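You operate a simulated robot arm through the tools that you are given. There is no shell and no other tool. Be economical: measure what you need, move in short steps, check, and stop when the job is done.

You are at the controls of a simulated two-armed robot. One attempt, no reset.

Task
Zero the yellow gauge, then bring the pane flush under the blue bar.
Fine: hold the gauge while you press ZERO; swing the bar across, stand the gauge on the pane, tighten the blue knob to 0.0, put the gauge back. Set down upright: yellow gauge.

It is judged by the outcome, as a careful person would: the job done as asked, and still so three seconds after it is handed in. It fails if anything else is knocked over, pushed out of place, dropped, spilled or broken.

Robot
Two 7-joint arms with two-finger parallel grippers on one trunk, on a base that drives. Base frame: it is fixed to the floor where the robot stands at the start and does not move with it; the origin is under the middle of the robot, x ahead of it, y to its left, z up. Readings come in m, degrees, newtons and seconds.
The left shoulder is at the start at [0.06, 0.143, 0.926], the right one opposite. With the tool pointing down near the work surface each hand reaches from about 0.3 to 0.72 m from the robot's upright axis, wherever it stands, measured 20 degrees to its own side. Places, roughly: black gasket [0.7, 0.1, 0.9]; blue bar [1, 0, 0.9]; blue knob [1.1, -0.1, 1]; blue pane (20x15x6 cm) [0.7, 0.6, 0.9]; clear pane (20x15x1 cm) [0.8, 0.1, 0.9]; gauge arm [0.6, 0.3, 0.9]; green pane (20x15x6 cm) [0.5, 0.6, 0.9]; grey gasket [0.9, 0.2, 0.9]; orange bar [0.9, 0.3, 0.9]; orange knob [0.9, 0.4, 1]; zero button [0.6, 0, 0.9]. Payload 1.57 kg a hand.
The tool frame of a hand sits at the grasp point between the pads (the TCP): z along the fingers, y along the line on which they close. The tips reach 0.03 m beyond it. The gripper opens to 0.11 m. The fingers are 0.024 m wide and 0.012 m thick; the gripper's body (0.048 by 0.112 m) begins 0.078 m behind the TCP.
Orientation is that of the tool frame in the base frame, as [roll, pitch, yaw] about the fixed x, y, z axes, in that order (R = Rz(yaw) Ry(pitch) Rx(roll)). With the fingers straight down and closing along the base's y, the tool's x points along the base's -x, its y along +y and its z along -z.

Tools
- The arms move only by the tool step_arm. It takes "left_targets", "right_targets" or both (then of equal length, played together; a hand with none holds still); each is a list that holds one entry, the list of rows, each a list of 7 numbers: the shift along the tool's x, y, z in m, then the turn, a rotation vector about the tool's x, y, z in rad, then the closure, from 0 (fully open) to 1 (shut). In form: [[[dx, dy, dz, rx, ry, rz, jaw], ...]]. A call has 1 to 8 rows; each row is the pose to reach, as a shift and turn from the pose commanded when the call began, along the tool's axes at that moment. Each row takes 0.2 s and may step no farther than 0.05 m and 8.6 degrees from the row before; otherwise, or with a gripper value out of range, the whole call is refused. Where a pose cannot be reached the arm comes as near as it can. A force on the tool above 40 N (or 10 N above the force at the start of the call, whichever is more), or a blocked arm, ends the call early, and 0.2 s more pass. Each finger travels about 0.045 m/s and halts on what it meets, pressing with about 43 N; the grip force reading is that of the motor and also rises with nothing between the fingers. The clock runs only during rows and for 0.2 s after the last one: add rows that repeat a pose to give the fingers time. The reply holds the time, the measured pose of the TCP, the force on the tool along the base axes, the opening and the grip force, in the units named above and with some noise, with the torque about the TCP (base axes, N m) and any sound that the robot's microphone picked up.
- Cameras (640 x 400 px; columns grow to the right, rows downward): "scene" is now at [0.0517, 0.0265, 1.5464]; the picture's right is [0.30, -0.95, 0.00], its down [-0.64, -0.20, -0.74] and it looks along [0.71, 0.22, -0.67] (base axes); focal length 276 px, centre (320, 200). "left" rides on the left gripper at [0.07, -0.016, -0.141] in its tool frame; the picture's right is [0.23, 0.97, 0.00], its down [-0.85, 0.20, -0.48] and it looks along [-0.47, 0.11, 0.88] (tool axes); focal length 222 px, centre (320, 200). "right" rides on the right gripper at [0.07, 0.016, -0.141] in its tool frame; the picture's right is [-0.23, 0.97, 0.00], its down [-0.85, -0.20, -0.48] and it looks along [-0.47, -0.11, 0.88] (tool axes); focal length 222 px, centre (320, 200). There is no depth. A picture from a camera that has moved, and an enlarged one, comes with that camera's place and axes in the base frame and with its lens.
- grab_frame(camera): a new picture of that camera. No time passes.
- slide_trunk(by): slides the trunk up (or, below 0, down) by that many m; the arms and the scene camera ride with it, the base frame stays. It gives what a move gives, with no picture.
- roll_base(legs): drives the robot by 1 to 6 legs, each [ahead, left, turn to the left] in m, m and degrees, along the robot's own axes; the way and the turn of a leg run together, so that a leg with both is an arc; at most 1.5 m and 180 degrees a leg. The arms and the cameras ride along, it lands a little off, and it stops where it bumps. It gives what a move gives.
- aim_head(pan, tilt): turns the head with the scene camera to pan (to the left, within 86 degrees either way) and tilt (down, from -29 to 69), counted from straight ahead of the robot. It gives what a move gives.
- inspect(camera, box): a new picture of the part [left, top, right, bottom] of that camera's present view, enlarged. No time passes.
- sign_off(): hands the job in; it is judged then, once.

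Work in short steps. Places have to be worked out from the pictures, the camera data and where the tool is seen: move nearer, look again, correct. Check each grasp and each placing, and mend what went wrong. You have 120 turns and 108 pictures in all, those below and enlarged ones among them. Open the grippers and draw the arms clear of the work before you hand the job in, unless the task says otherwise; then end with one line.

The tools are called after ">>>" as a command line: name --argument value ..., lists and objects as JSON in quotes. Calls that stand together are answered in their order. step_arm: Moves the arms, as the interface text tells. Its arguments: {"type":"object","properties":{"left_targets":{"type":"array","items":{"type":"array","items":{"type":"array","items":{"type":"number"}}}},"right_targets":{"type":"array","items":{"type":"array","items":{"type":"array","items":{"type":"number"}}}}},"required":[]} The other tools are called the same way: slide_trunk (by) slides the trunk up or down; roll_base (legs) drives the base; aim_head (pan, tilt) turns the head that bears the scene camera; grab_frame (camera) takes a picture; inspect (camera, box) takes an enlarged picture of a part of a camera's view; sign_off () hands the job in.

At the start:

```text
time: 0.0
left_eef_pos: [0.6024, 0.2133, 1.0]
left_orientation: [179.9, 0.0, -179.9]
left_force: [-0.3, 0.3, -0.3]
left_ft_torque: [0.01, -0.02, 0.0]
left_opening: 0.1102
left_gripper_force: 0.2
right_eef_pos: [0.6126, -0.1852, 0.9993]
right_orientation: [-180.0, 0.0, 179.9]
right_force: [-0.1, -0.4, 0.7]
right_ft_torque: [-0.01, -0.01, 0.01]
right_opening: 0.1103
right_gripper_force: 0.1
trunk travel left (down, up): [-0.525, 0.065]
robot x, y, heading: [0.0014, 0.001, -0.1]
head pan, tilt: [17.3, 42.3]
```

scene: 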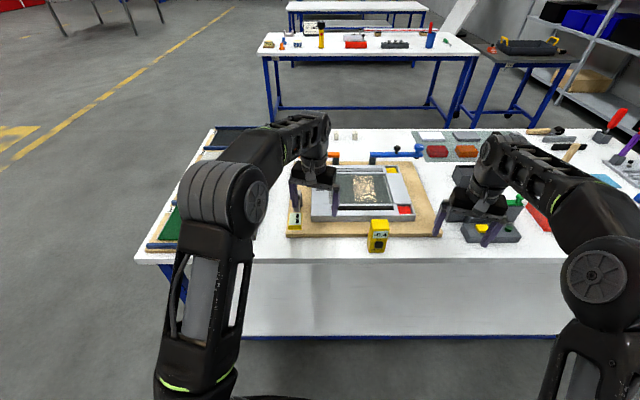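
right: 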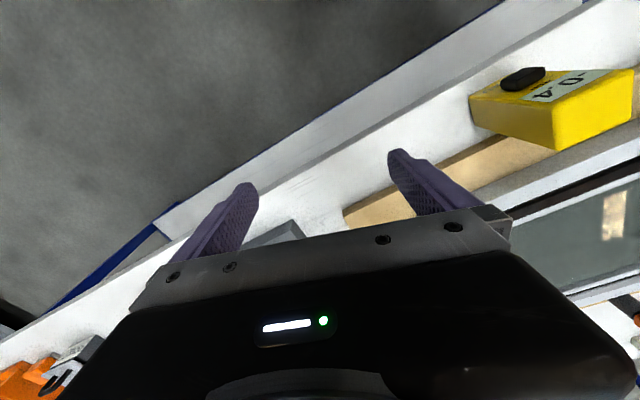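
left: 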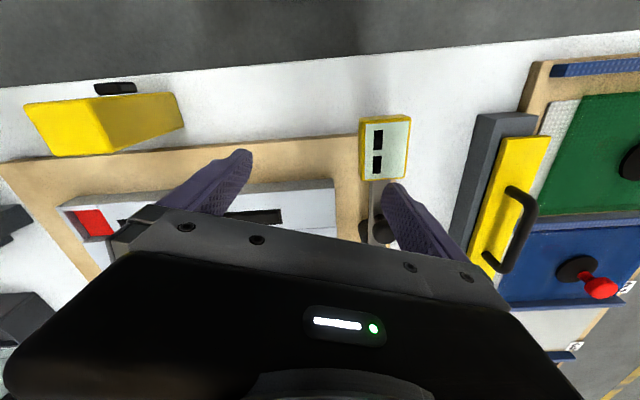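

I start by looking closer at the work area from the scene camera.

>>> inspect --camera "scene" --box '[270, 120, 460, 260]'

>>> inspect --camera "right" --box '[440, 40, 640, 165]'

```text
2.86 times, centred on (365, 190) of scene
camera zoom: at [0.0517, 0.0265, 1.5464], right [0.3, -0.95, 0.0], down [-0.64, -0.2, -0.74], along [0.71, 0.22, -0.67], focal length 790 px, centre (191, 229)
```

zoom: 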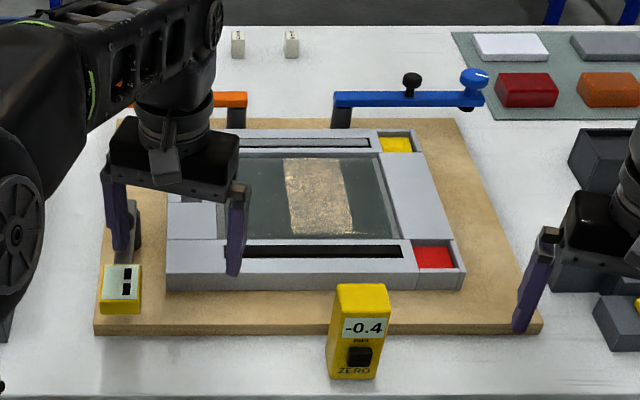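

```text
3.20 times, centred on (540, 102) of right
camera zoom: at [0.5405, -0.1688, 1.1408], right [0.23, 0.97, 0.0], down [0.85, -0.2, 0.48], along [0.47, -0.11, -0.88], focal length 711 px, centre (-384, 512)
```

zoom: 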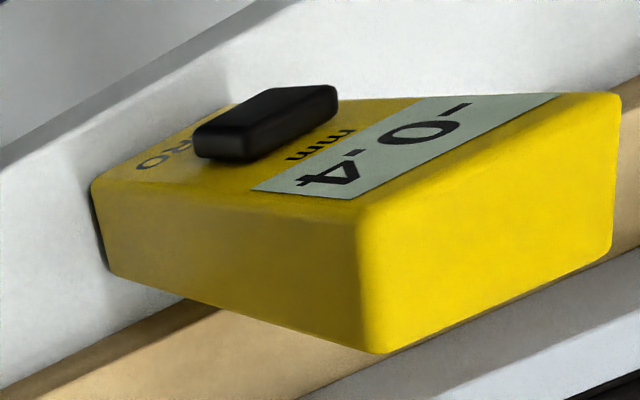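

The gauge stands around x 0.60–0.63, y 0–0.035, about 0.1 m tall, with ZERO low on its near face. I look closer at the frame and the side fixture in the other views.

>>> inspect --camera "left" --box '[300, 90, 460, 260]'

>>> inspect --camera "scene" --box '[350, 130, 450, 195]'

>>> inspect --camera "left" --box '[0, 60, 220, 260]'

```text
2.35 times, centred on (380, 175) of left
camera zoom: at [0.5324, 0.1973, 1.1416], right [-0.23, 0.97, 0.0], down [0.85, 0.2, 0.48], along [0.47, 0.11, -0.88], focal length 523 px, centre (179, 259)
```

zoom: 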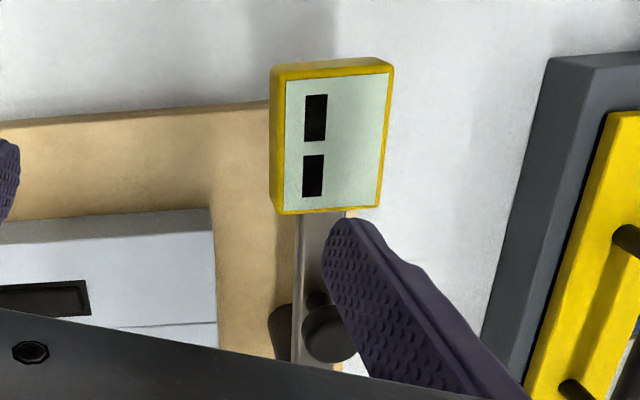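

```text
6.15 times, centred on (400, 162) of scene
camera zoom: at [0.0517, 0.0265, 1.5464], right [0.3, -0.95, 0.0], down [-0.64, -0.2, -0.74], along [0.71, 0.22, -0.67], focal length 1700 px, centre (-172, 431)
```

zoom: 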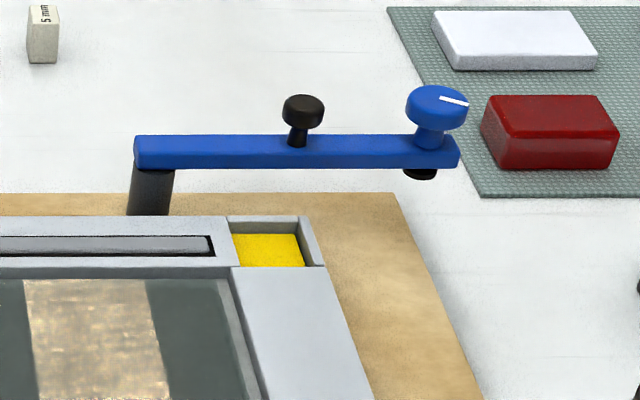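

```text
2.00 times, centred on (110, 160) of left
camera zoom: at [0.5324, 0.1973, 1.1416], right [-0.23, 0.97, 0.0], down [0.85, 0.2, 0.48], along [0.47, 0.11, -0.88], focal length 444 px, centre (740, 280)
```

zoom: 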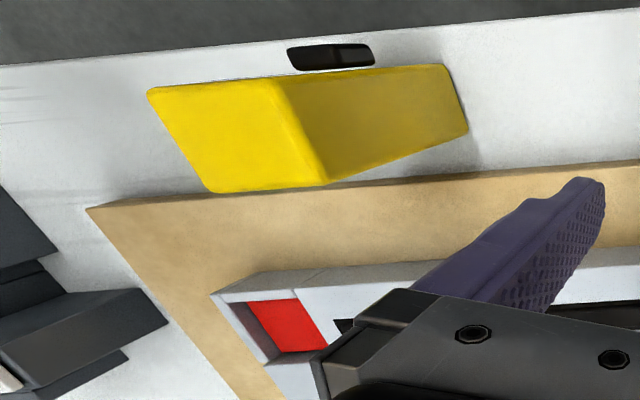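

The gauge is a free block; the other yellow square is a fixed arm I'll leave alone. I bring the left hand above the gauge (raised to z≈1.04) and look again.

>>> step_arm --left_targets '[[[0, 0, -0.04, 0, 0, 0, 0], [0, -0.05, -0.04, 0, 0, 0, 0], [0, -0.1, -0.04, 0, 0, 0, 0], [0, -0.15, -0.04, 0, 0, 0, 0], [-0.013, -0.197, -0.04, 0, 0, 0, 0], [-0.013, -0.197, -0.04, 0, 0, 0, 0]]]'

>>> grab_frame --camera "left"

>>> grab_frame --camera "scene"

>>> grab_frame --camera "right"

```text
time: 1.4
left_eef_pos: [0.6032, 0.103, 1.0399]
left_orientation: [-180.0, 0.2, 180.0]
left_force: [0.1, 0.5, 0.0]
left_ft_torque: [-0.04, -0.01, 0.0]
left_opening: 0.11
left_gripper_force: 0.1
left hand out of reach, approached as far as the arm can: row 4, 5, 6
right_eef_pos: [0.6105, -0.185, 1.0001]
right_orientation: [-179.8, 0.0, -179.8]
right_force: [-0.4, 0.6, -0.8]
right_ft_torque: [-0.03, 0.02, 0.0]
right_opening: 0.11
right_gripper_force: 0.0
trunk travel left (down, up): [-0.525, 0.065]
robot x, y, heading: [-0.0022, -0.0009, -0.2]
head pan, tilt: [17.3, 42.3]
```

```text
99 pictures are left
camera left: at [0.5333, 0.0869, 1.1822], right [-0.23, 0.97, 0.0], down [0.85, 0.2, 0.48], along [0.47, 0.11, -0.88], focal length 222 px, centre (320, 200)
```

left: 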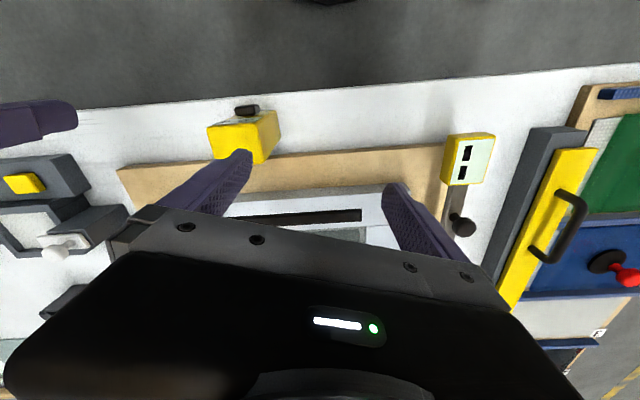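

```text
98 pictures are left
camera scene: at [0.0518, 0.0269, 1.5464], right [0.3, -0.95, 0.0], down [-0.64, -0.2, -0.74], along [0.71, 0.22, -0.67], focal length 276 px, centre (320, 200)
```

scene: 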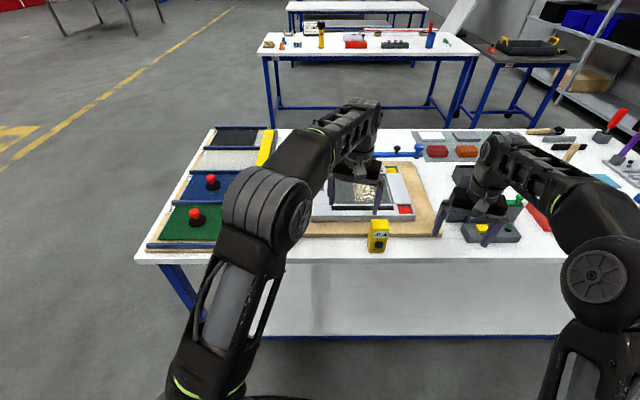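

```text
97 pictures are left
camera right: at [0.5405, -0.1686, 1.1408], right [0.23, 0.97, 0.0], down [0.85, -0.2, 0.48], along [0.47, -0.11, -0.88], focal length 222 px, centre (320, 200)
```

right: 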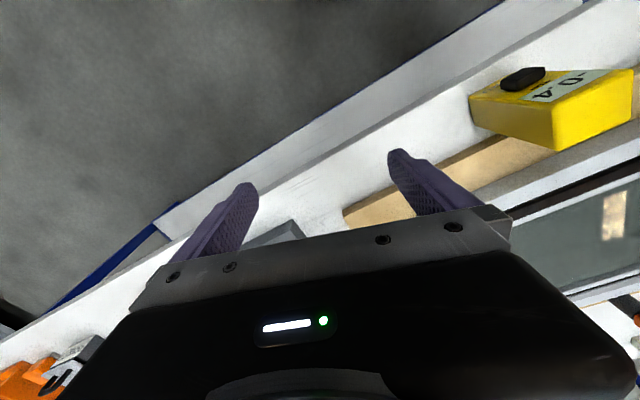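

The left hand cannot cross to y≈0.016 from here, so I'll raise the right hand a little and shift the base 0.09 m to the right so the left hand lines up with the gauge.

>>> step_arm --right_targets '[[[0.02, 0, -0.05, 0, 0, 0, 0], [0.04, 0, -0.08, 0, 0, 0, 0]]]' --left_targets '[[[0, 0, -0.02, 0, 0, 0, 0], [0, 0.0, -0.03, 0, 0, 0, 0]]]'

>>> roll_base --legs '[[0, -0.1, 0]]'

>>> grab_frame --camera "left"

>>> grab_frame --camera "scene"

```text
refused: row 1 steps farther than a row can; nothing moved
```

```text
time: 2.5
left_eef_pos: [0.6042, 0.0011, 1.0413]
left_orientation: [180.0, 0.2, 179.9]
left_force: [0.0, -0.6, 0.6]
left_ft_torque: [0.06, 0.01, -0.02]
left_opening: 0.1101
left_gripper_force: 0.1
right_eef_pos: [0.6119, -0.2863, 0.9993]
right_orientation: [180.0, 0.0, 179.9]
right_force: [0.1, 0.2, -1.6]
right_ft_torque: [0.05, -0.01, -0.02]
right_opening: 0.1101
right_gripper_force: 0.0
trunk travel left (down, up): [-0.525, 0.065]
robot x, y, heading: [-0.0023, -0.1007, -0.1]
head pan, tilt: [17.3, 42.3]
```

```text
96 pictures are left
camera left: at [0.5333, -0.015, 1.1824], right [-0.23, 0.97, 0.0], down [0.85, 0.2, 0.48], along [0.47, 0.11, -0.88], focal length 222 px, centre (320, 200)
```

left: 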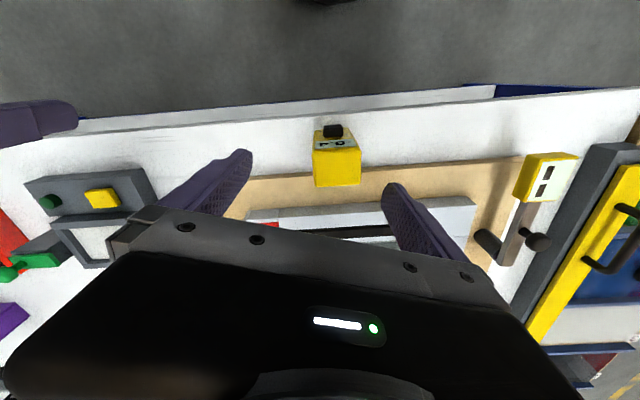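

```text
95 pictures are left
camera scene: at [0.0517, -0.0749, 1.5464], right [0.3, -0.95, 0.0], down [-0.64, -0.2, -0.74], along [0.71, 0.22, -0.67], focal length 276 px, centre (320, 200)
```

scene: 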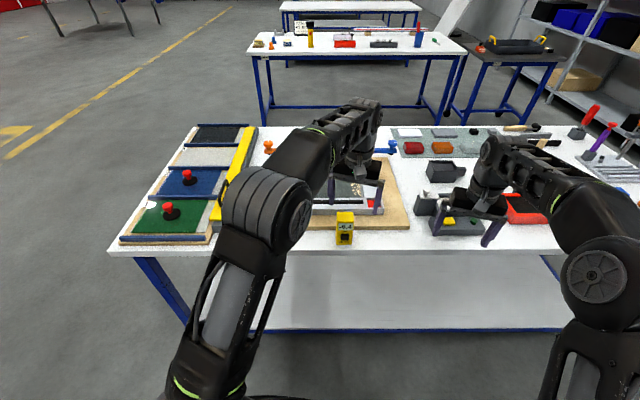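

Triangulating the gauge top in the left view: centre ≈ (0.609, 0.020), turned about 17° counter-clockwise. I align the left hand above it with that yaw, and raise the right hand slightly.

>>> step_arm --left_targets '[[[-0.003, 0.01, 0, 0, 0, -0.14, 0], [-0.005, 0.019, 0, 0, 0, -0.28, 0], [-0.005, 0.019, 0, 0, 0, -0.297, 0], [-0.005, 0.019, 0, 0, 0, -0.297, 0]]]' --right_targets '[[[0, 0, -0.03, 0, 0, 0, 0.5], [0, 0, -0.06, 0, 0, 0, 1], [0, 0, -0.06, 0, 0, 0, 1], [0, 0, -0.06, 0, 0, 0, 1]]]'

>>> grab_frame --camera "left"

```text
time: 3.5
left_eef_pos: [0.6074, 0.0207, 1.0419]
left_orientation: [-179.9, 0.3, -163.0]
left_force: [0.0, 0.4, -0.2]
left_ft_torque: [0.0, 0.0, 0.0]
left_opening: 0.1103
left_gripper_force: 0.1
right_eef_pos: [0.6101, -0.2846, 1.04]
right_orientation: [-179.9, 0.1, 179.9]
right_force: [-0.6, -0.5, 0.1]
right_ft_torque: [0.0, -0.01, 0.0]
right_opening: 0.0235
right_gripper_force: 0.3
right hand out of reach, approached as far as the arm can: row 2, 3, 4
trunk travel left (down, up): [-0.525, 0.065]
robot x, y, heading: [-0.0022, -0.0991, -0.1]
head pan, tilt: [17.3, 42.3]
```

```text
94 pictures are left
camera left: at [0.5448, -0.0146, 1.1824], right [-0.5, 0.86, 0.0], down [0.76, 0.44, 0.48], along [0.42, 0.24, -0.88], focal length 222 px, centre (320, 200)
```

left: 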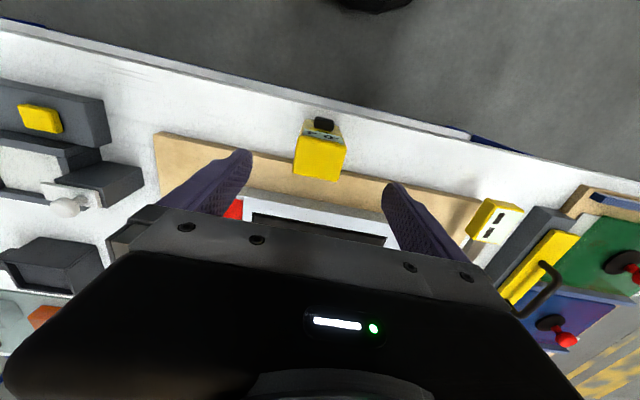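

Centre confirmed at (0.607, 0.020), yaw ≈ 18°. I lower straight over the gauge to z≈0.947 and check before closing.

>>> step_arm --left_targets '[[[0, 0, 0.04, 0, 0, 0, 0], [0, 0, 0.07, 0, 0, -0.02, 0], [0, 0, 0.095, 0, 0, -0.02, 0], [0, 0, 0.095, 0, 0, -0.02, 0]]]'

>>> grab_frame --camera "left"

>>> inspect --camera "scene" --box '[280, 150, 440, 260]'

```text
time: 4.5
left_eef_pos: [0.6071, 0.0189, 0.9462]
left_orientation: [-180.0, 0.1, -162.0]
left_force: [0.3, -0.4, 0.0]
left_ft_torque: [-0.02, -0.01, 0.0]
left_opening: 0.1103
left_gripper_force: 0.1
right_eef_pos: [0.6097, -0.2859, 1.039]
right_orientation: [-180.0, 0.1, 179.8]
right_force: [-0.2, 0.5, 0.7]
right_ft_torque: [-0.01, 0.03, -0.01]
right_opening: 0.0
right_gripper_force: 21.8
trunk travel left (down, up): [-0.525, 0.065]
robot x, y, heading: [0.0002, -0.0983, -0.1]
head pan, tilt: [17.3, 42.3]
```

```text
93 pictures are left
camera left: at [0.545, -0.0167, 1.0873], right [-0.52, 0.86, 0.0], down [0.75, 0.46, 0.48], along [0.41, 0.25, -0.88], focal length 222 px, centre (320, 200)
```

left: 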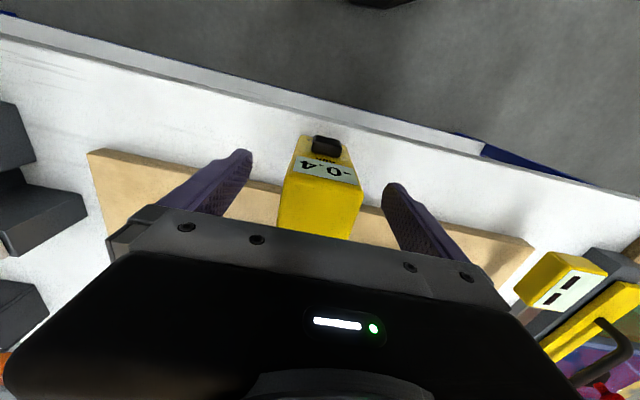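

```text
3.64 times, centred on (360, 205) of scene
camera zoom: at [0.0515, -0.0731, 1.5464], right [0.3, -0.95, 0.0], down [-0.64, -0.2, -0.74], along [0.71, 0.22, -0.67], focal length 1005 px, centre (174, 182)
```

zoom: 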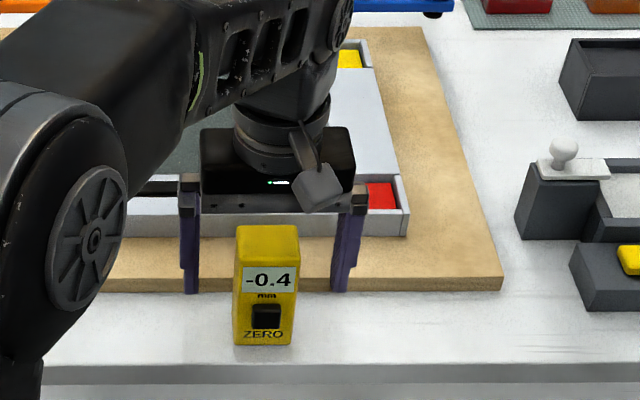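

The fingers straddle the gauge well. I close the left hand on it.

>>> step_arm --left_targets '[[[0, 0, 0, 0, 0, 0, 0.6], [0, 0, 0, 0, 0, 0, 0.7], [0, 0, 0, 0, 0, 0, 0.7], [0, 0, 0, 0, 0, 0, 0.7], [0, 0, 0, 0, 0, 0, 0.7], [0, 0, 0, 0, 0, 0, 0.7]]]'

>>> grab_frame --camera "left"

>>> grab_frame --camera "scene"

```text
time: 6.0
left_eef_pos: [0.6066, 0.0202, 0.9467]
left_orientation: [-179.9, 0.1, -161.9]
left_force: [0.1, -0.3, -0.2]
left_ft_torque: [0.05, -0.01, -0.03]
left_opening: 0.0499
left_gripper_force: 35.9
right_eef_pos: [0.608, -0.2863, 1.0405]
right_orientation: [-180.0, 0.2, 179.9]
right_force: [-0.6, 0.3, 0.4]
right_ft_torque: [-0.04, 0.0, -0.02]
right_opening: 0.0
right_gripper_force: 21.2
trunk travel left (down, up): [-0.525, 0.065]
robot x, y, heading: [0.0013, -0.095, -0.1]
head pan, tilt: [17.3, 42.3]
```

```text
91 pictures are left
camera left: at [0.5452, -0.0167, 1.0875], right [-0.52, 0.86, 0.0], down [0.75, 0.46, 0.48], along [0.41, 0.25, -0.88], focal length 222 px, centre (320, 200)
```

left: 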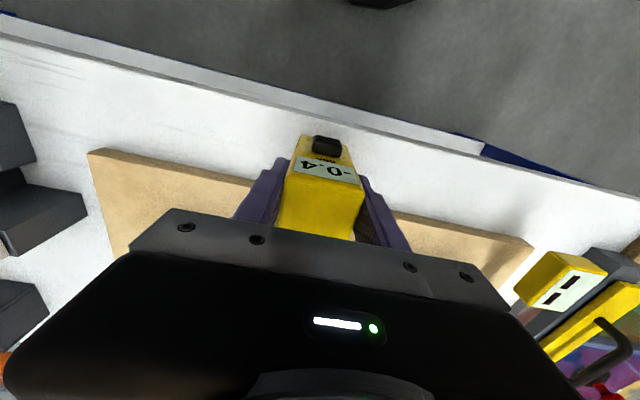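

```text
90 pictures are left
camera scene: at [0.0517, -0.0731, 1.5464], right [0.3, -0.95, 0.0], down [-0.64, -0.2, -0.74], along [0.71, 0.22, -0.67], focal length 276 px, centre (320, 200)
```

scene: 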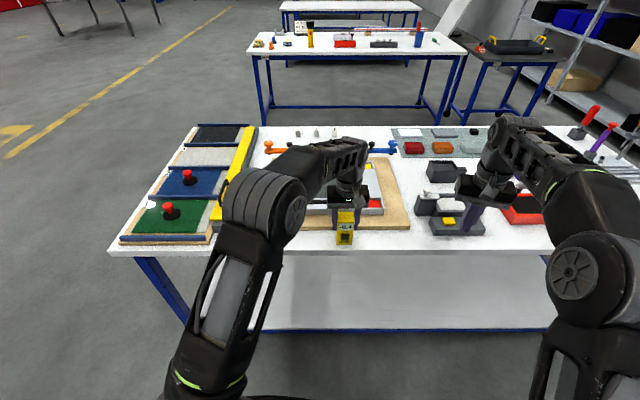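

Firm grip (opening 0.050). Button sits at about (0.581, 0.012, 0.908), pressing direction (0.95, 0.31, 0). I bring the right hand back and yaw it to match, then I'll tilt it.

>>> step_arm --right_targets '[[[0.04, 0.02, 0, 0, 0, -0.1, 1], [0.08, 0.04, 0, 0, 0, -0.2, 1], [0.12, 0.06, 0, 0, 0, -0.31, 1], [0.15, 0.08, 0, 0, 0, -0.31, 1], [0.15, 0.08, 0, 0, 0, -0.31, 1]]]'

```text
time: 7.2
left_eef_pos: [0.6068, 0.0203, 0.9466]
left_orientation: [-180.0, 0.1, -161.9]
left_force: [-0.1, -0.5, -0.8]
left_ft_torque: [0.04, 0.07, 0.0]
left_opening: 0.0495
left_gripper_force: 42.9
right_eef_pos: [0.4581, -0.2085, 1.0402]
right_orientation: [-179.9, 0.1, -162.2]
right_force: [0.0, -0.1, 0.0]
right_ft_torque: [0.0, 0.0, 0.04]
right_opening: 0.0001
right_gripper_force: 21.5
trunk travel left (down, up): [-0.525, 0.065]
robot x, y, heading: [0.003, -0.1022, -0.1]
head pan, tilt: [17.3, 42.3]
```

Now tilt the right hand so the fingers point forward and down at 45°.

>>> step_arm --right_targets '[[[0, 0, 0, 0, -0.14, 0, 1], [0, 0, 0, 0, -0.28, 0, 1], [0, 0, 0, 0, -0.42, 0, 1], [0, 0, 0, 0, -0.56, 0, 1], [0, 0, 0, 0, -0.7, 0, 1], [0, 0, 0, 0, -0.785, 0, 1], [0, 0, 0, 0, -0.785, 0, 1]]]'

>>> grab_frame --camera "scene"

```text
time: 8.8
left_eef_pos: [0.6076, 0.0193, 0.9456]
left_orientation: [-179.9, 0.1, -162.0]
left_force: [-0.9, -0.2, -0.1]
left_ft_torque: [0.07, 0.07, 0.02]
left_opening: 0.0499
left_gripper_force: 42.8
right_eef_pos: [0.4617, -0.2063, 1.0398]
right_orientation: [180.0, 45.1, -162.3]
right_force: [-0.5, -0.1, -1.1]
right_ft_torque: [-0.02, 0.0, -0.02]
right_opening: 0.0
right_gripper_force: 21.3
trunk travel left (down, up): [-0.525, 0.065]
robot x, y, heading: [-0.0011, -0.0974, -0.0]
head pan, tilt: [17.3, 42.3]
```

```text
89 pictures are left
camera scene: at [0.0515, -0.0732, 1.5464], right [0.3, -0.95, 0.0], down [-0.64, -0.2, -0.74], along [0.71, 0.22, -0.67], focal length 276 px, centre (320, 200)
```

scene: 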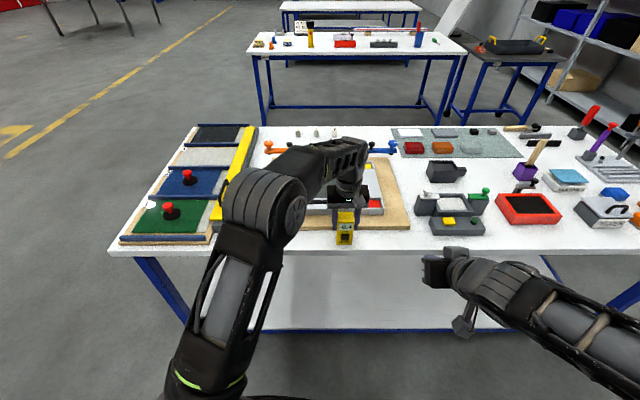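

Move the right fingertip to about 3 cm before the button.

>>> step_arm --right_targets '[[[-0.005, 0.029, 0.026, 0, 0, 0, 1], [-0.01, 0.057, 0.052, 0, 0, 0, 1], [-0.015, 0.086, 0.078, 0, 0, 0, 1], [-0.019, 0.114, 0.104, 0, 0, 0, 1], [-0.024, 0.143, 0.13, 0, 0, 0, 1], [-0.029, 0.171, 0.156, 0, 0, 0, 1], [-0.029, 0.171, 0.156, 0, 0, 0, 1]]]'

>>> grab_frame --camera "left"

>>> grab_frame --camera "right"

>>> inspect --camera "scene" --box '[280, 190, 440, 290]'

```text
time: 10.3
left_eef_pos: [0.6067, 0.02, 0.9457]
left_orientation: [-179.9, 0.1, -161.9]
left_force: [-0.5, -1.0, 2.0]
left_ft_torque: [0.04, 0.04, 0.01]
left_opening: 0.0491
left_gripper_force: 42.9
right_eef_pos: [0.5347, -0.0027, 0.9517]
right_orientation: [-179.8, 44.9, -162.3]
right_force: [1.2, 0.0, -0.1]
right_ft_torque: [-0.02, -0.03, -0.03]
right_opening: 0.0
right_gripper_force: 21.5
trunk travel left (down, up): [-0.525, 0.065]
robot x, y, heading: [-0.0004, -0.0966, -0.2]
head pan, tilt: [17.3, 42.3]
```

```text
88 pictures are left
camera left: at [0.5451, -0.0168, 1.0875], right [-0.52, 0.86, 0.0], down [0.75, 0.46, 0.48], along [0.41, 0.25, -0.88], focal length 222 px, centre (320, 200)
```

left: 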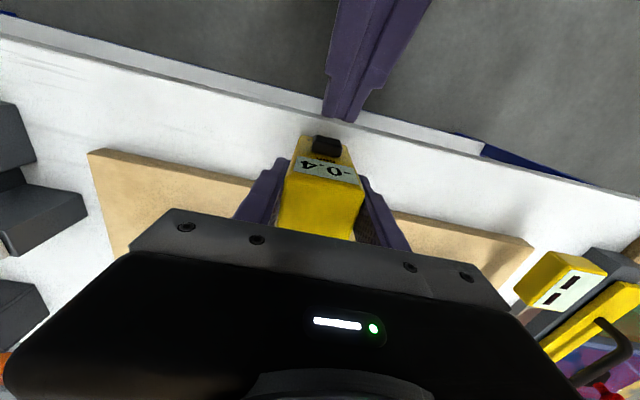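

```text
87 pictures are left
camera right: at [0.3865, -0.0334, 1.0015], right [-0.14, 0.98, 0.16], down [0.31, -0.11, 0.94], along [0.94, 0.18, -0.29], focal length 222 px, centre (320, 200)
```

right: 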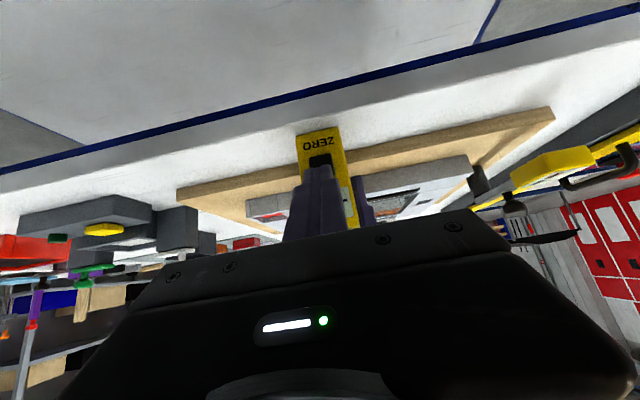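

```text
4.00 times, centred on (360, 240) of scene
camera zoom: at [0.0516, -0.0732, 1.5464], right [0.3, -0.95, 0.0], down [-0.64, -0.2, -0.74], along [0.71, 0.22, -0.67], focal length 1105 px, centre (160, 40)
```

zoom: 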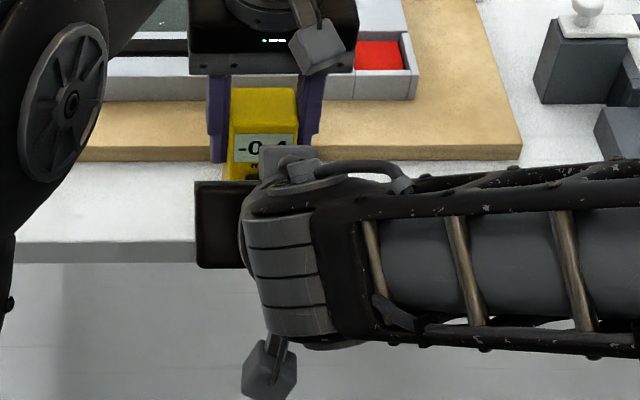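

Tip aligned with the button. I lower to just in front of it, then push horizontally in small increments.

>>> step_arm --right_targets '[[[0.008, 0, 0.0145, 0, 0, 0, 1], [0.0157, 0, 0.0289, 0, 0, 0, 1], [0.0129, 0, 0.0317, 0, 0, 0, 1], [0.0115, 0, 0.0331, 0, 0, 0, 1], [0.0101, 0, 0.0345, 0, 0, 0, 1]]]'

>>> grab_frame --camera "left"

```text
time: 11.6
left_eef_pos: [0.6058, 0.0194, 0.9463]
left_orientation: [-179.9, 0.2, -162.0]
left_force: [-0.2, -0.1, 0.8]
left_ft_torque: [0.07, 0.06, 0.01]
left_opening: 0.0495
left_gripper_force: 42.8
right_eef_pos: [0.5503, 0.0015, 0.919]
right_orientation: [-180.0, 45.0, -162.3]
right_force: [0.0, -0.3, -0.5]
right_ft_torque: [0.01, -0.01, 0.0]
right_opening: 0.0
right_gripper_force: 20.7
trunk travel left (down, up): [-0.525, 0.065]
robot x, y, heading: [-0.0023, -0.1004, 0.0]
head pan, tilt: [17.3, 42.3]
```

```text
85 pictures are left
camera left: at [0.5451, -0.0167, 1.0875], right [-0.52, 0.86, 0.0], down [0.75, 0.46, 0.48], along [0.41, 0.25, -0.88], focal length 222 px, centre (320, 200)
```

left: 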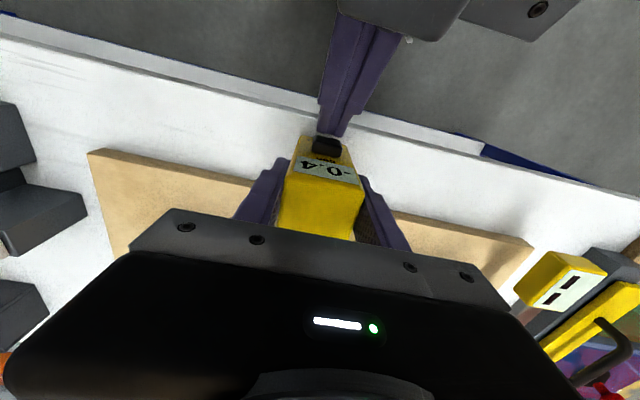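

No contact force yet; tip is just short of the button. I push on in ~2 mm steps.

>>> step_arm --right_targets '[[[-0.0014, 0, 0.0014, 0, 0, 0, 1], [-0.0028, 0, 0.0028, 0, 0, 0, 1], [-0.0042, 0, 0.0042, 0, 0, 0, 1], [-0.0056, 0, 0.0056, 0, 0, 0, 1], [-0.007, 0, 0.007, 0, 0, 0, 1]]]'

>>> grab_frame --camera "left"

```text
time: 12.8
left_eef_pos: [0.6075, 0.0213, 0.9462]
left_orientation: [-179.9, 0.4, -161.8]
left_force: [13.2, 4.8, -3.2]
left_ft_torque: [0.28, -0.58, 0.01]
left_opening: 0.0496
left_gripper_force: 43.2
right_eef_pos: [0.5591, 0.0064, 0.9182]
right_orientation: [-179.8, 44.9, -162.3]
right_force: [-12.0, -3.9, 5.3]
right_ft_torque: [-0.02, 0.01, 0.02]
right_opening: 0.0
right_gripper_force: 21.5
trunk travel left (down, up): [-0.525, 0.065]
robot x, y, heading: [0.0003, -0.0988, -0.2]
head pan, tilt: [17.3, 42.3]
heard: click
```

```text
84 pictures are left
camera left: at [0.5459, -0.0158, 1.0873], right [-0.52, 0.85, 0.0], down [0.75, 0.46, 0.48], along [0.41, 0.25, -0.88], focal length 222 px, centre (320, 200)
```

left: 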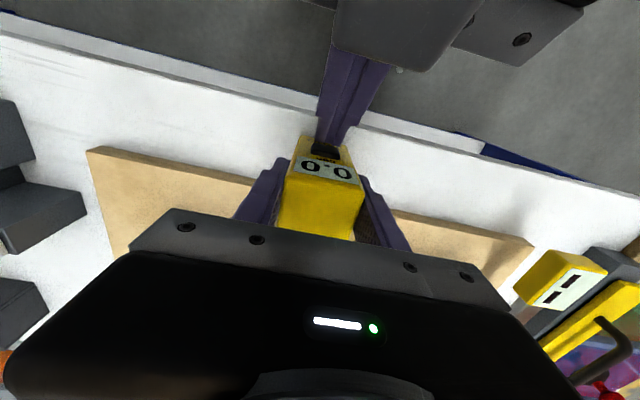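

Click heard and the display reads 0.0. I withdraw the right hand straight back and check the display.

>>> step_arm --right_targets '[[[0.02, 0, -0.02, 0, 0, 0, 1], [0.04, 0, -0.05, 0, 0, 0, 1], [0.04, -0.04, -0.08, 0, 0, 0, 1], [0.035, -0.08, -0.11, 0, 0, 0, 1], [0.03, -0.12, -0.13, 0, 0, 0, 1], [0.03, -0.16, -0.14, 0, 0, 0, 1]]]'

>>> grab_frame --camera "left"

```text
refused: row 4 steps farther than a row can; nothing moved
```

```text
83 pictures are left
camera left: at [0.5459, -0.0158, 1.0873], right [-0.52, 0.85, 0.0], down [0.75, 0.46, 0.48], along [0.41, 0.25, -0.88], focal length 222 px, centre (320, 200)
```

left: 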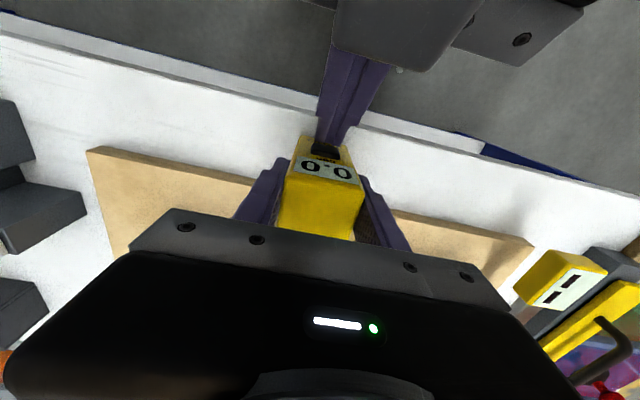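

One row was slightly too long; I retry with smaller steps.

>>> step_arm --right_targets '[[[0.02, 0, -0.02, 0, 0, 0, 1], [0.035, 0, -0.045, 0, 0, 0, 1], [0.038, -0.035, -0.07, 0, 0, 0, 1], [0.035, -0.07, -0.095, 0, 0, 0, 1], [0.03, -0.105, -0.12, 0, 0, 0, 1], [0.03, -0.145, -0.14, 0, 0, 0, 1], [0.03, -0.175, -0.15, 0, 0, 0, 1]]]'

>>> grab_frame --camera "scene"

>>> grab_frame --camera "left"

```text
time: 14.3
left_eef_pos: [0.6074, 0.0203, 0.9459]
left_orientation: [-179.9, 0.1, -161.9]
left_force: [-1.1, -1.2, 1.1]
left_ft_torque: [-0.02, 0.11, 0.04]
left_opening: 0.0495
left_gripper_force: 43.2
right_eef_pos: [0.4913, -0.2017, 1.0032]
right_orientation: [-179.9, 45.0, -162.1]
right_force: [0.4, -0.4, 0.4]
right_ft_torque: [0.0, 0.05, 0.02]
right_opening: 0.0003
right_gripper_force: 21.4
trunk travel left (down, up): [-0.525, 0.065]
robot x, y, heading: [0.0022, -0.104, -0.1]
head pan, tilt: [17.3, 42.3]
```

```text
82 pictures are left
camera scene: at [0.0515, -0.0734, 1.5464], right [0.3, -0.95, 0.0], down [-0.64, -0.2, -0.74], along [0.71, 0.22, -0.67], focal length 276 px, centre (320, 200)
```

scene: 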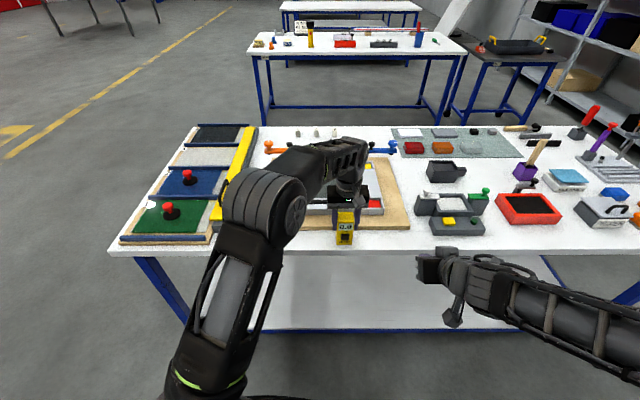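

```text
81 pictures are left
camera left: at [0.545, -0.0168, 1.0875], right [-0.52, 0.85, 0.0], down [0.75, 0.46, 0.48], along [0.41, 0.25, -0.88], focal length 222 px, centre (320, 200)
```

left: 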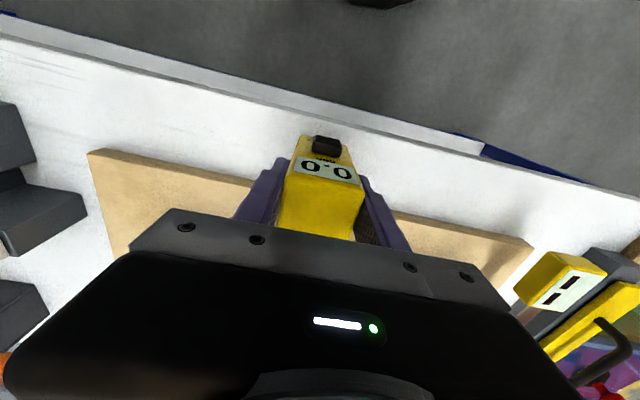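

Zeroed. I release the gauge with the left hand and rise, while levelling the right hand back to straight down.

>>> step_arm --left_targets '[[[0, 0, 0, 0, 0, 0, 0.3], [0, 0, 0, 0, 0, 0, 0], [0, 0, 0, 0, 0, 0, 0], [0, 0, 0, 0, 0, 0, 0], [0, 0, -0.04, 0, 0, 0, 0], [0, 0, -0.08, 0, 0, 0, 0], [0, 0, -0.093, 0, 0, 0, 0]]]' --right_targets '[[[0, 0, 0, 0, 0.14, 0, 1], [0, 0, 0, 0, 0.28, 0, 1], [0, 0, 0, 0, 0.42, 0, 1], [0, 0, 0, 0, 0.56, 0, 1], [0, 0, 0, 0, 0.7, 0, 1], [0, 0, 0, 0, 0.785, 0, 1], [0, 0, 0, 0, 0.785, 0, 1]]]'

>>> step_arm --left_targets '[[[0.04, 0.0, 0, 0, 0, 0.1, 0], [0.06, 0.04, 0, 0, 0, 0.2, 0], [0.06, 0.085, 0, 0, 0, 0.31, 0], [0.06, 0.13, 0, 0, 0, 0.31, 0], [0.06, 0.17, 0, 0, 0, 0.31, 0], [0.06, 0.21, 0, 0, 0, 0.31, 0], [0.06, 0.25, 0, 0, 0, 0.31, 0]]]'

>>> grab_frame --camera "scene"

```text
time: 15.9
left_eef_pos: [0.6078, 0.0209, 1.0391]
left_orientation: [-179.9, 0.1, -161.8]
left_force: [-0.1, -0.2, 0.3]
left_ft_torque: [0.0, 0.0, 0.01]
left_opening: 0.1097
left_gripper_force: 0.0
right_eef_pos: [0.4912, -0.2005, 1.0026]
right_orientation: [180.0, -0.1, -162.3]
right_force: [0.1, 0.3, -0.7]
right_ft_torque: [-0.02, 0.02, 0.01]
right_opening: 0.0001
right_gripper_force: 21.1
right hand out of reach, approached as far as the arm can: row 1
trunk travel left (down, up): [-0.525, 0.065]
robot x, y, heading: [-0.0001, -0.1, -0.1]
head pan, tilt: [17.3, 42.3]
```

```text
time: 17.6
left_eef_pos: [0.4733, 0.2394, 1.0379]
left_orientation: [179.9, 0.2, -179.7]
left_force: [0.1, -0.1, -1.0]
left_ft_torque: [-0.01, 0.02, 0.0]
left_opening: 0.1098
left_gripper_force: 0.2
right_eef_pos: [0.4913, -0.199, 1.003]
right_orientation: [-179.9, 0.1, -162.4]
right_force: [0.2, 0.9, 0.6]
right_ft_torque: [-0.01, -0.01, 0.0]
right_opening: 0.0001
right_gripper_force: 21.3
trunk travel left (down, up): [-0.525, 0.065]
robot x, y, heading: [0.0034, -0.0981, -0.2]
head pan, tilt: [17.3, 42.3]
```

```text
80 pictures are left
camera scene: at [0.0513, -0.0725, 1.5464], right [0.3, -0.95, 0.0], down [-0.64, -0.2, -0.74], along [0.71, 0.22, -0.67], focal length 276 px, centre (320, 200)
```

scene: 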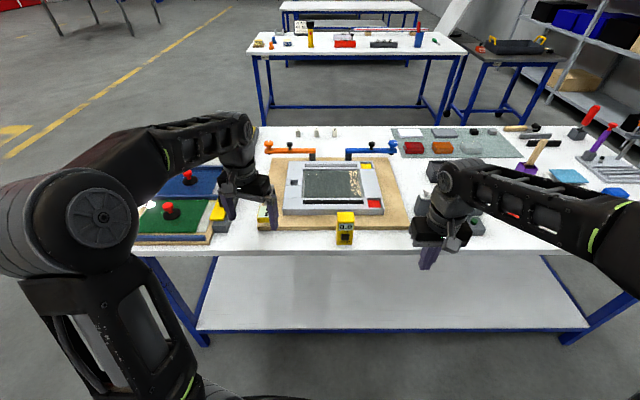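

Clear view now; zoom into the fixture.

>>> inspect --camera "scene" --box '[260, 140, 420, 240]'

>>> inspect --camera "scene" --box '[260, 138, 410, 168]'

```text
4.00 times, centred on (340, 190) of scene
camera zoom: at [0.0513, -0.0725, 1.5464], right [0.3, -0.95, 0.0], down [-0.64, -0.2, -0.74], along [0.71, 0.22, -0.67], focal length 1105 px, centre (240, 240)
```

zoom: 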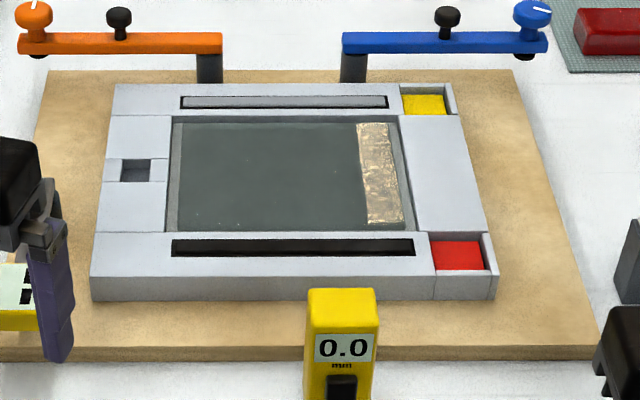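

```text
4.27 times, centred on (335, 153) of scene
camera zoom: at [0.0513, -0.0725, 1.5464], right [0.3, -0.95, 0.0], down [-0.64, -0.2, -0.74], along [0.71, 0.22, -0.67], focal length 1179 px, centre (256, 400)
```

zoom: 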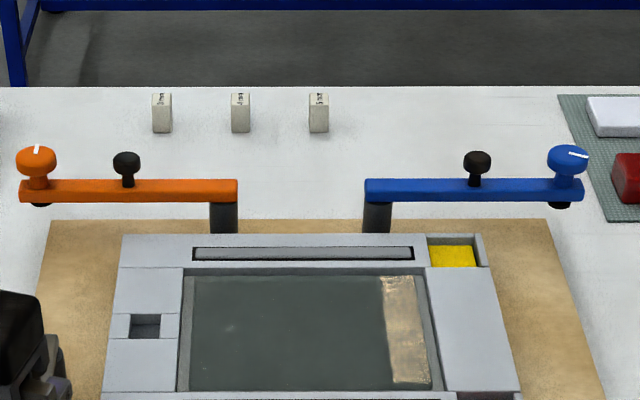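

The fixture is turned ~17°. Estimates: bar pivot ≈ (1.02, 0.105), knob now ≈ (1.07, −0.06), pane centre ≈ (0.839, 0.127). I must get closer, so I raise the trunk for clearance and drive ahead carefully.

>>> slide_trunk --by 0.06

>>> roll_base --legs '[[0.2, 0, 0]]'

>>> grab_frame --camera "scene"

```text
time: 18.6
left_eef_pos: [0.4727, 0.2395, 1.0977]
left_orientation: [-180.0, 0.2, -179.6]
left_force: [0.8, 0.0, 0.1]
left_ft_torque: [0.02, 0.0, 0.01]
left_opening: 0.1099
left_gripper_force: 0.1
right_eef_pos: [0.4923, -0.1995, 1.0631]
right_orientation: [-180.0, 0.0, -162.3]
right_force: [0.8, -0.6, 0.4]
right_ft_torque: [0.01, 0.0, 0.01]
right_opening: 0.0
right_gripper_force: 21.0
trunk travel left (down, up): [-0.585, 0.005]
robot x, y, heading: [-0.0023, -0.101, -0.0]
head pan, tilt: [17.3, 42.3]
```

```text
time: 20.1
left_eef_pos: [0.6733, 0.2396, 1.0981]
left_orientation: [180.0, 0.0, -179.6]
left_force: [0.2, -0.6, -0.4]
left_ft_torque: [0.0, 0.06, -0.03]
left_opening: 0.1101
left_gripper_force: 0.0
right_eef_pos: [0.6921, -0.1993, 1.0628]
right_orientation: [180.0, 0.0, -162.3]
right_force: [-0.9, -0.3, -0.7]
right_ft_torque: [-0.03, 0.04, 0.02]
right_opening: 0.0
right_gripper_force: 21.5
trunk travel left (down, up): [-0.585, 0.005]
robot x, y, heading: [0.2046, -0.1004, 0.1]
head pan, tilt: [17.3, 42.3]
```

```text
77 pictures are left
camera scene: at [0.2527, -0.0731, 1.6063], right [0.3, -0.95, 0.0], down [-0.64, -0.2, -0.74], along [0.71, 0.22, -0.67], focal length 276 px, centre (320, 200)
```

scene: 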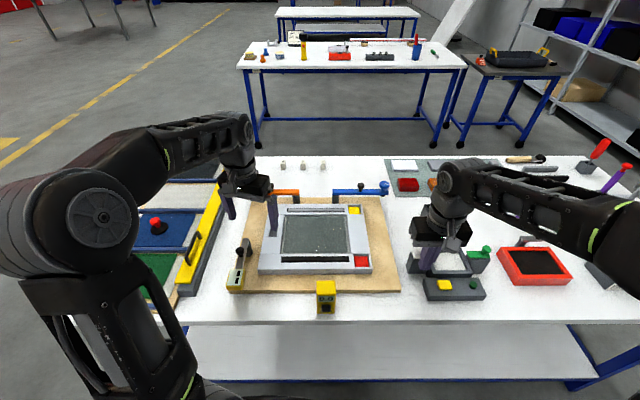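

No bump. I go on another 0.14 m.

>>> roll_base --legs '[[0.14, 0, 0]]'

>>> aim_head --pan 15 --tilt 50

>>> grab_frame --camera "scene"

```text
time: 21.6
left_eef_pos: [0.7994, 0.2382, 1.0988]
left_orientation: [180.0, 0.2, -179.7]
left_force: [-0.4, -0.9, -0.3]
left_ft_torque: [0.0, 0.0, 0.01]
left_opening: 0.1101
left_gripper_force: 0.0
right_eef_pos: [0.8184, -0.1994, 1.0635]
right_orientation: [180.0, 0.1, -162.2]
right_force: [0.4, 0.1, -0.5]
right_ft_torque: [-0.01, -0.05, 0.01]
right_opening: 0.0
right_gripper_force: 21.6
trunk travel left (down, up): [-0.585, 0.005]
robot x, y, heading: [0.3273, -0.1002, 0.3]
head pan, tilt: [17.3, 42.3]
stopped in leg 1: the robot was blocked; the commanded pose is now the measured one
```

```text
time: 22.2
left_eef_pos: [0.8006, 0.2382, 1.0966]
left_orientation: [180.0, 0.1, -179.6]
left_force: [-0.4, 0.2, -0.5]
left_ft_torque: [-0.02, 0.03, 0.01]
left_opening: 0.11
left_gripper_force: 0.0
right_eef_pos: [0.8206, -0.1991, 1.0623]
right_orientation: [180.0, 0.0, -162.3]
right_force: [-0.1, 0.0, -1.0]
right_ft_torque: [0.02, 0.02, 0.0]
right_opening: 0.0001
right_gripper_force: 20.7
trunk travel left (down, up): [-0.585, 0.005]
robot x, y, heading: [0.3268, -0.1015, -0.0]
head pan, tilt: [15.0, 50.0]
```

```text
76 pictures are left
camera scene: at [0.3749, -0.0792, 1.5956], right [0.26, -0.97, 0.0], down [-0.74, -0.2, -0.64], along [0.62, 0.17, -0.77], focal length 276 px, centre (320, 200)
```

scene: 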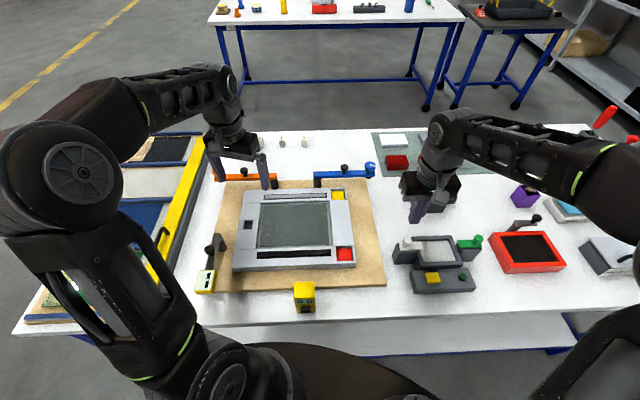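

The base stops at x≈0.327 (table). The gauge stands undisturbed. For the far handle I need the right shoulder in line, so I back off, shift left 0.22, and come forward to just short of contact.

>>> roll_base --legs '[[-0.08, 0, 0], [0, 0.22, 0], [0.065, 0, 0]]'

>>> grab_frame --camera "scene"

>>> grab_frame --camera "right"

```text
time: 25.0
left_eef_pos: [0.7316, 0.4588, 1.0973]
left_orientation: [180.0, 0.1, -179.5]
left_force: [0.4, 0.6, 0.5]
left_ft_torque: [0.02, 0.01, 0.0]
left_opening: 0.1101
left_gripper_force: 0.2
right_eef_pos: [0.7515, 0.0202, 1.0636]
right_orientation: [180.0, 0.0, -162.0]
right_force: [-0.2, -0.3, 1.2]
right_ft_torque: [0.03, -0.01, 0.05]
right_opening: 0.0
right_gripper_force: 21.1
trunk travel left (down, up): [-0.585, 0.005]
robot x, y, heading: [0.2583, 0.1158, 0.1]
head pan, tilt: [15.0, 50.0]
stopped in leg 3: the robot was blocked; the commanded pose is now the measured one
```

```text
75 pictures are left
camera scene: at [0.3061, 0.1394, 1.5956], right [0.26, -0.96, 0.0], down [-0.74, -0.2, -0.64], along [0.62, 0.17, -0.77], focal length 276 px, centre (320, 200)
```

scene: 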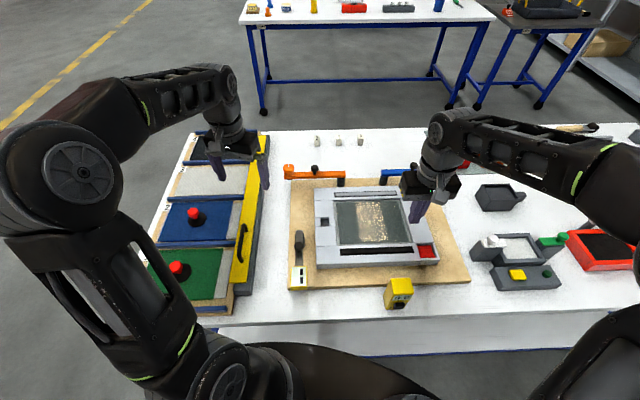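

```text
74 pictures are left
camera right: at [0.6794, 0.0146, 1.2039], right [-0.08, 1.0, 0.0], down [0.87, 0.07, 0.48], along [0.48, 0.04, -0.88], focal length 222 px, centre (320, 200)
```

right: 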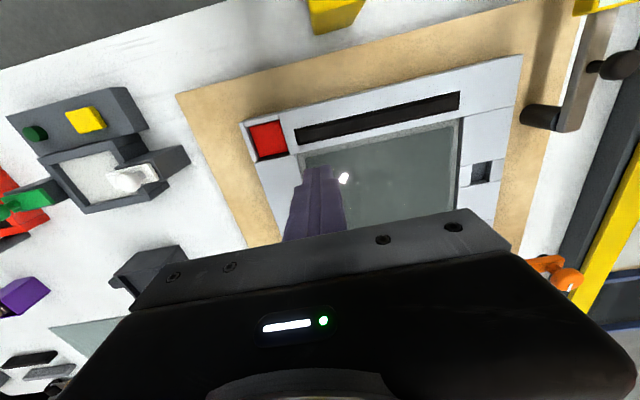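

The table itself is turned about 17.5°, so I back off, turn left 17.5° to face it squarely, move right 0.22, and approach again.

>>> roll_base --legs '[[-0.1, 0, 0], [0, 0, 17.6], [0, -0.22, 0], [0.085, 0, 0]]'

>>> aim_head --pan 0 --tilt 50

>>> grab_frame --camera "scene"

```text
time: 29.1
left_eef_pos: [0.6525, 0.4023, 1.0979]
left_orientation: [-180.0, 0.0, -161.4]
left_force: [-0.2, 0.0, -0.4]
left_ft_torque: [0.01, 0.02, 0.0]
left_opening: 0.1102
left_gripper_force: 0.1
right_eef_pos: [0.8086, -0.0062, 1.0631]
right_orientation: [-179.9, 0.0, -143.9]
right_force: [0.0, -0.7, 0.4]
right_ft_torque: [-0.04, 0.04, 0.01]
right_opening: 0.0001
right_gripper_force: 20.9
trunk travel left (down, up): [-0.585, 0.005]
robot x, y, heading: [0.3057, -0.0654, 18.2]
head pan, tilt: [15.0, 50.0]
```

```text
time: 29.9
left_eef_pos: [0.6521, 0.4035, 1.0974]
left_orientation: [-180.0, 0.1, -161.5]
left_force: [-0.6, 0.0, 0.1]
left_ft_torque: [-0.01, 0.01, 0.01]
left_opening: 0.1102
left_gripper_force: 0.2
right_eef_pos: [0.8075, -0.007, 1.0625]
right_orientation: [179.9, 0.0, -143.9]
right_force: [-0.3, 0.6, 0.4]
right_ft_torque: [0.03, 0.0, -0.01]
right_opening: 0.0001
right_gripper_force: 21.2
trunk travel left (down, up): [-0.585, 0.005]
robot x, y, heading: [0.3105, -0.0685, 18.2]
head pan, tilt: [0.0, 50.0]
```

```text
73 pictures are left
camera scene: at [0.3559, -0.0508, 1.5956], right [0.32, -0.95, 0.0], down [-0.73, -0.24, -0.64], along [0.61, 0.2, -0.77], focal length 276 px, centre (320, 200)
```

scene: 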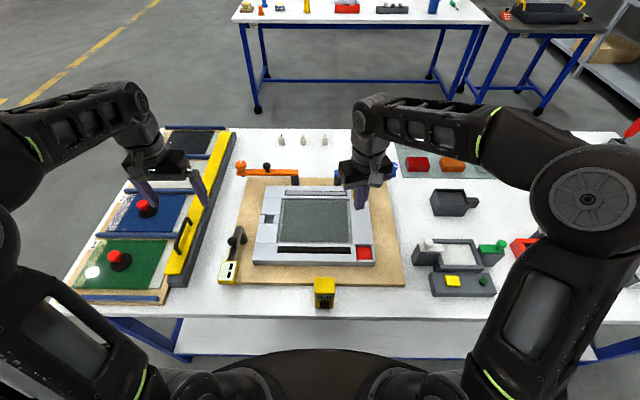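

Now squared up. I try a little further forward for reach.

>>> roll_base --legs '[[0.04, 0, -0.6]]'

>>> inspect --camera "scene" --box '[220, 120, 420, 320]'

```text
time: 30.7
left_eef_pos: [0.6601, 0.4044, 1.098]
left_orientation: [180.0, 0.1, -161.7]
left_force: [0.2, -0.1, 0.9]
left_ft_torque: [0.0, -0.05, 0.01]
left_opening: 0.1101
left_gripper_force: 0.0
right_eef_pos: [0.8152, -0.0043, 1.0643]
right_orientation: [180.0, 0.1, -144.2]
right_force: [0.6, -0.6, -0.4]
right_ft_torque: [-0.03, 0.0, 0.01]
right_opening: 0.0
right_gripper_force: 21.3
trunk travel left (down, up): [-0.585, 0.005]
robot x, y, heading: [0.3165, -0.065, 18.1]
head pan, tilt: [0.0, 50.0]
stopped in leg 1: the robot was blocked; the commanded pose is now the measured one
```

```text
2.00 times, centred on (320, 220) of scene
camera zoom: at [0.3634, -0.0481, 1.5956], right [0.31, -0.95, 0.0], down [-0.73, -0.24, -0.64], along [0.61, 0.2, -0.77], focal length 553 px, centre (320, 160)
```

zoom: 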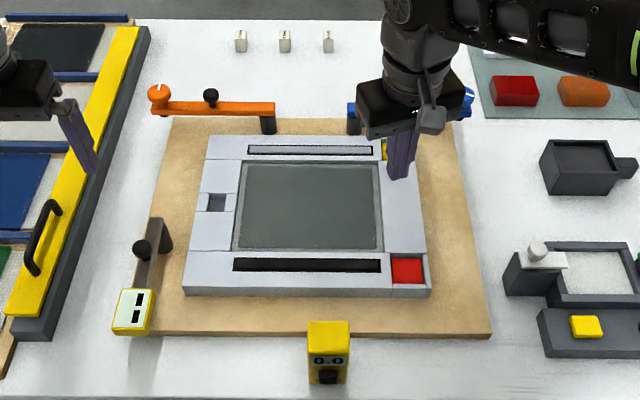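

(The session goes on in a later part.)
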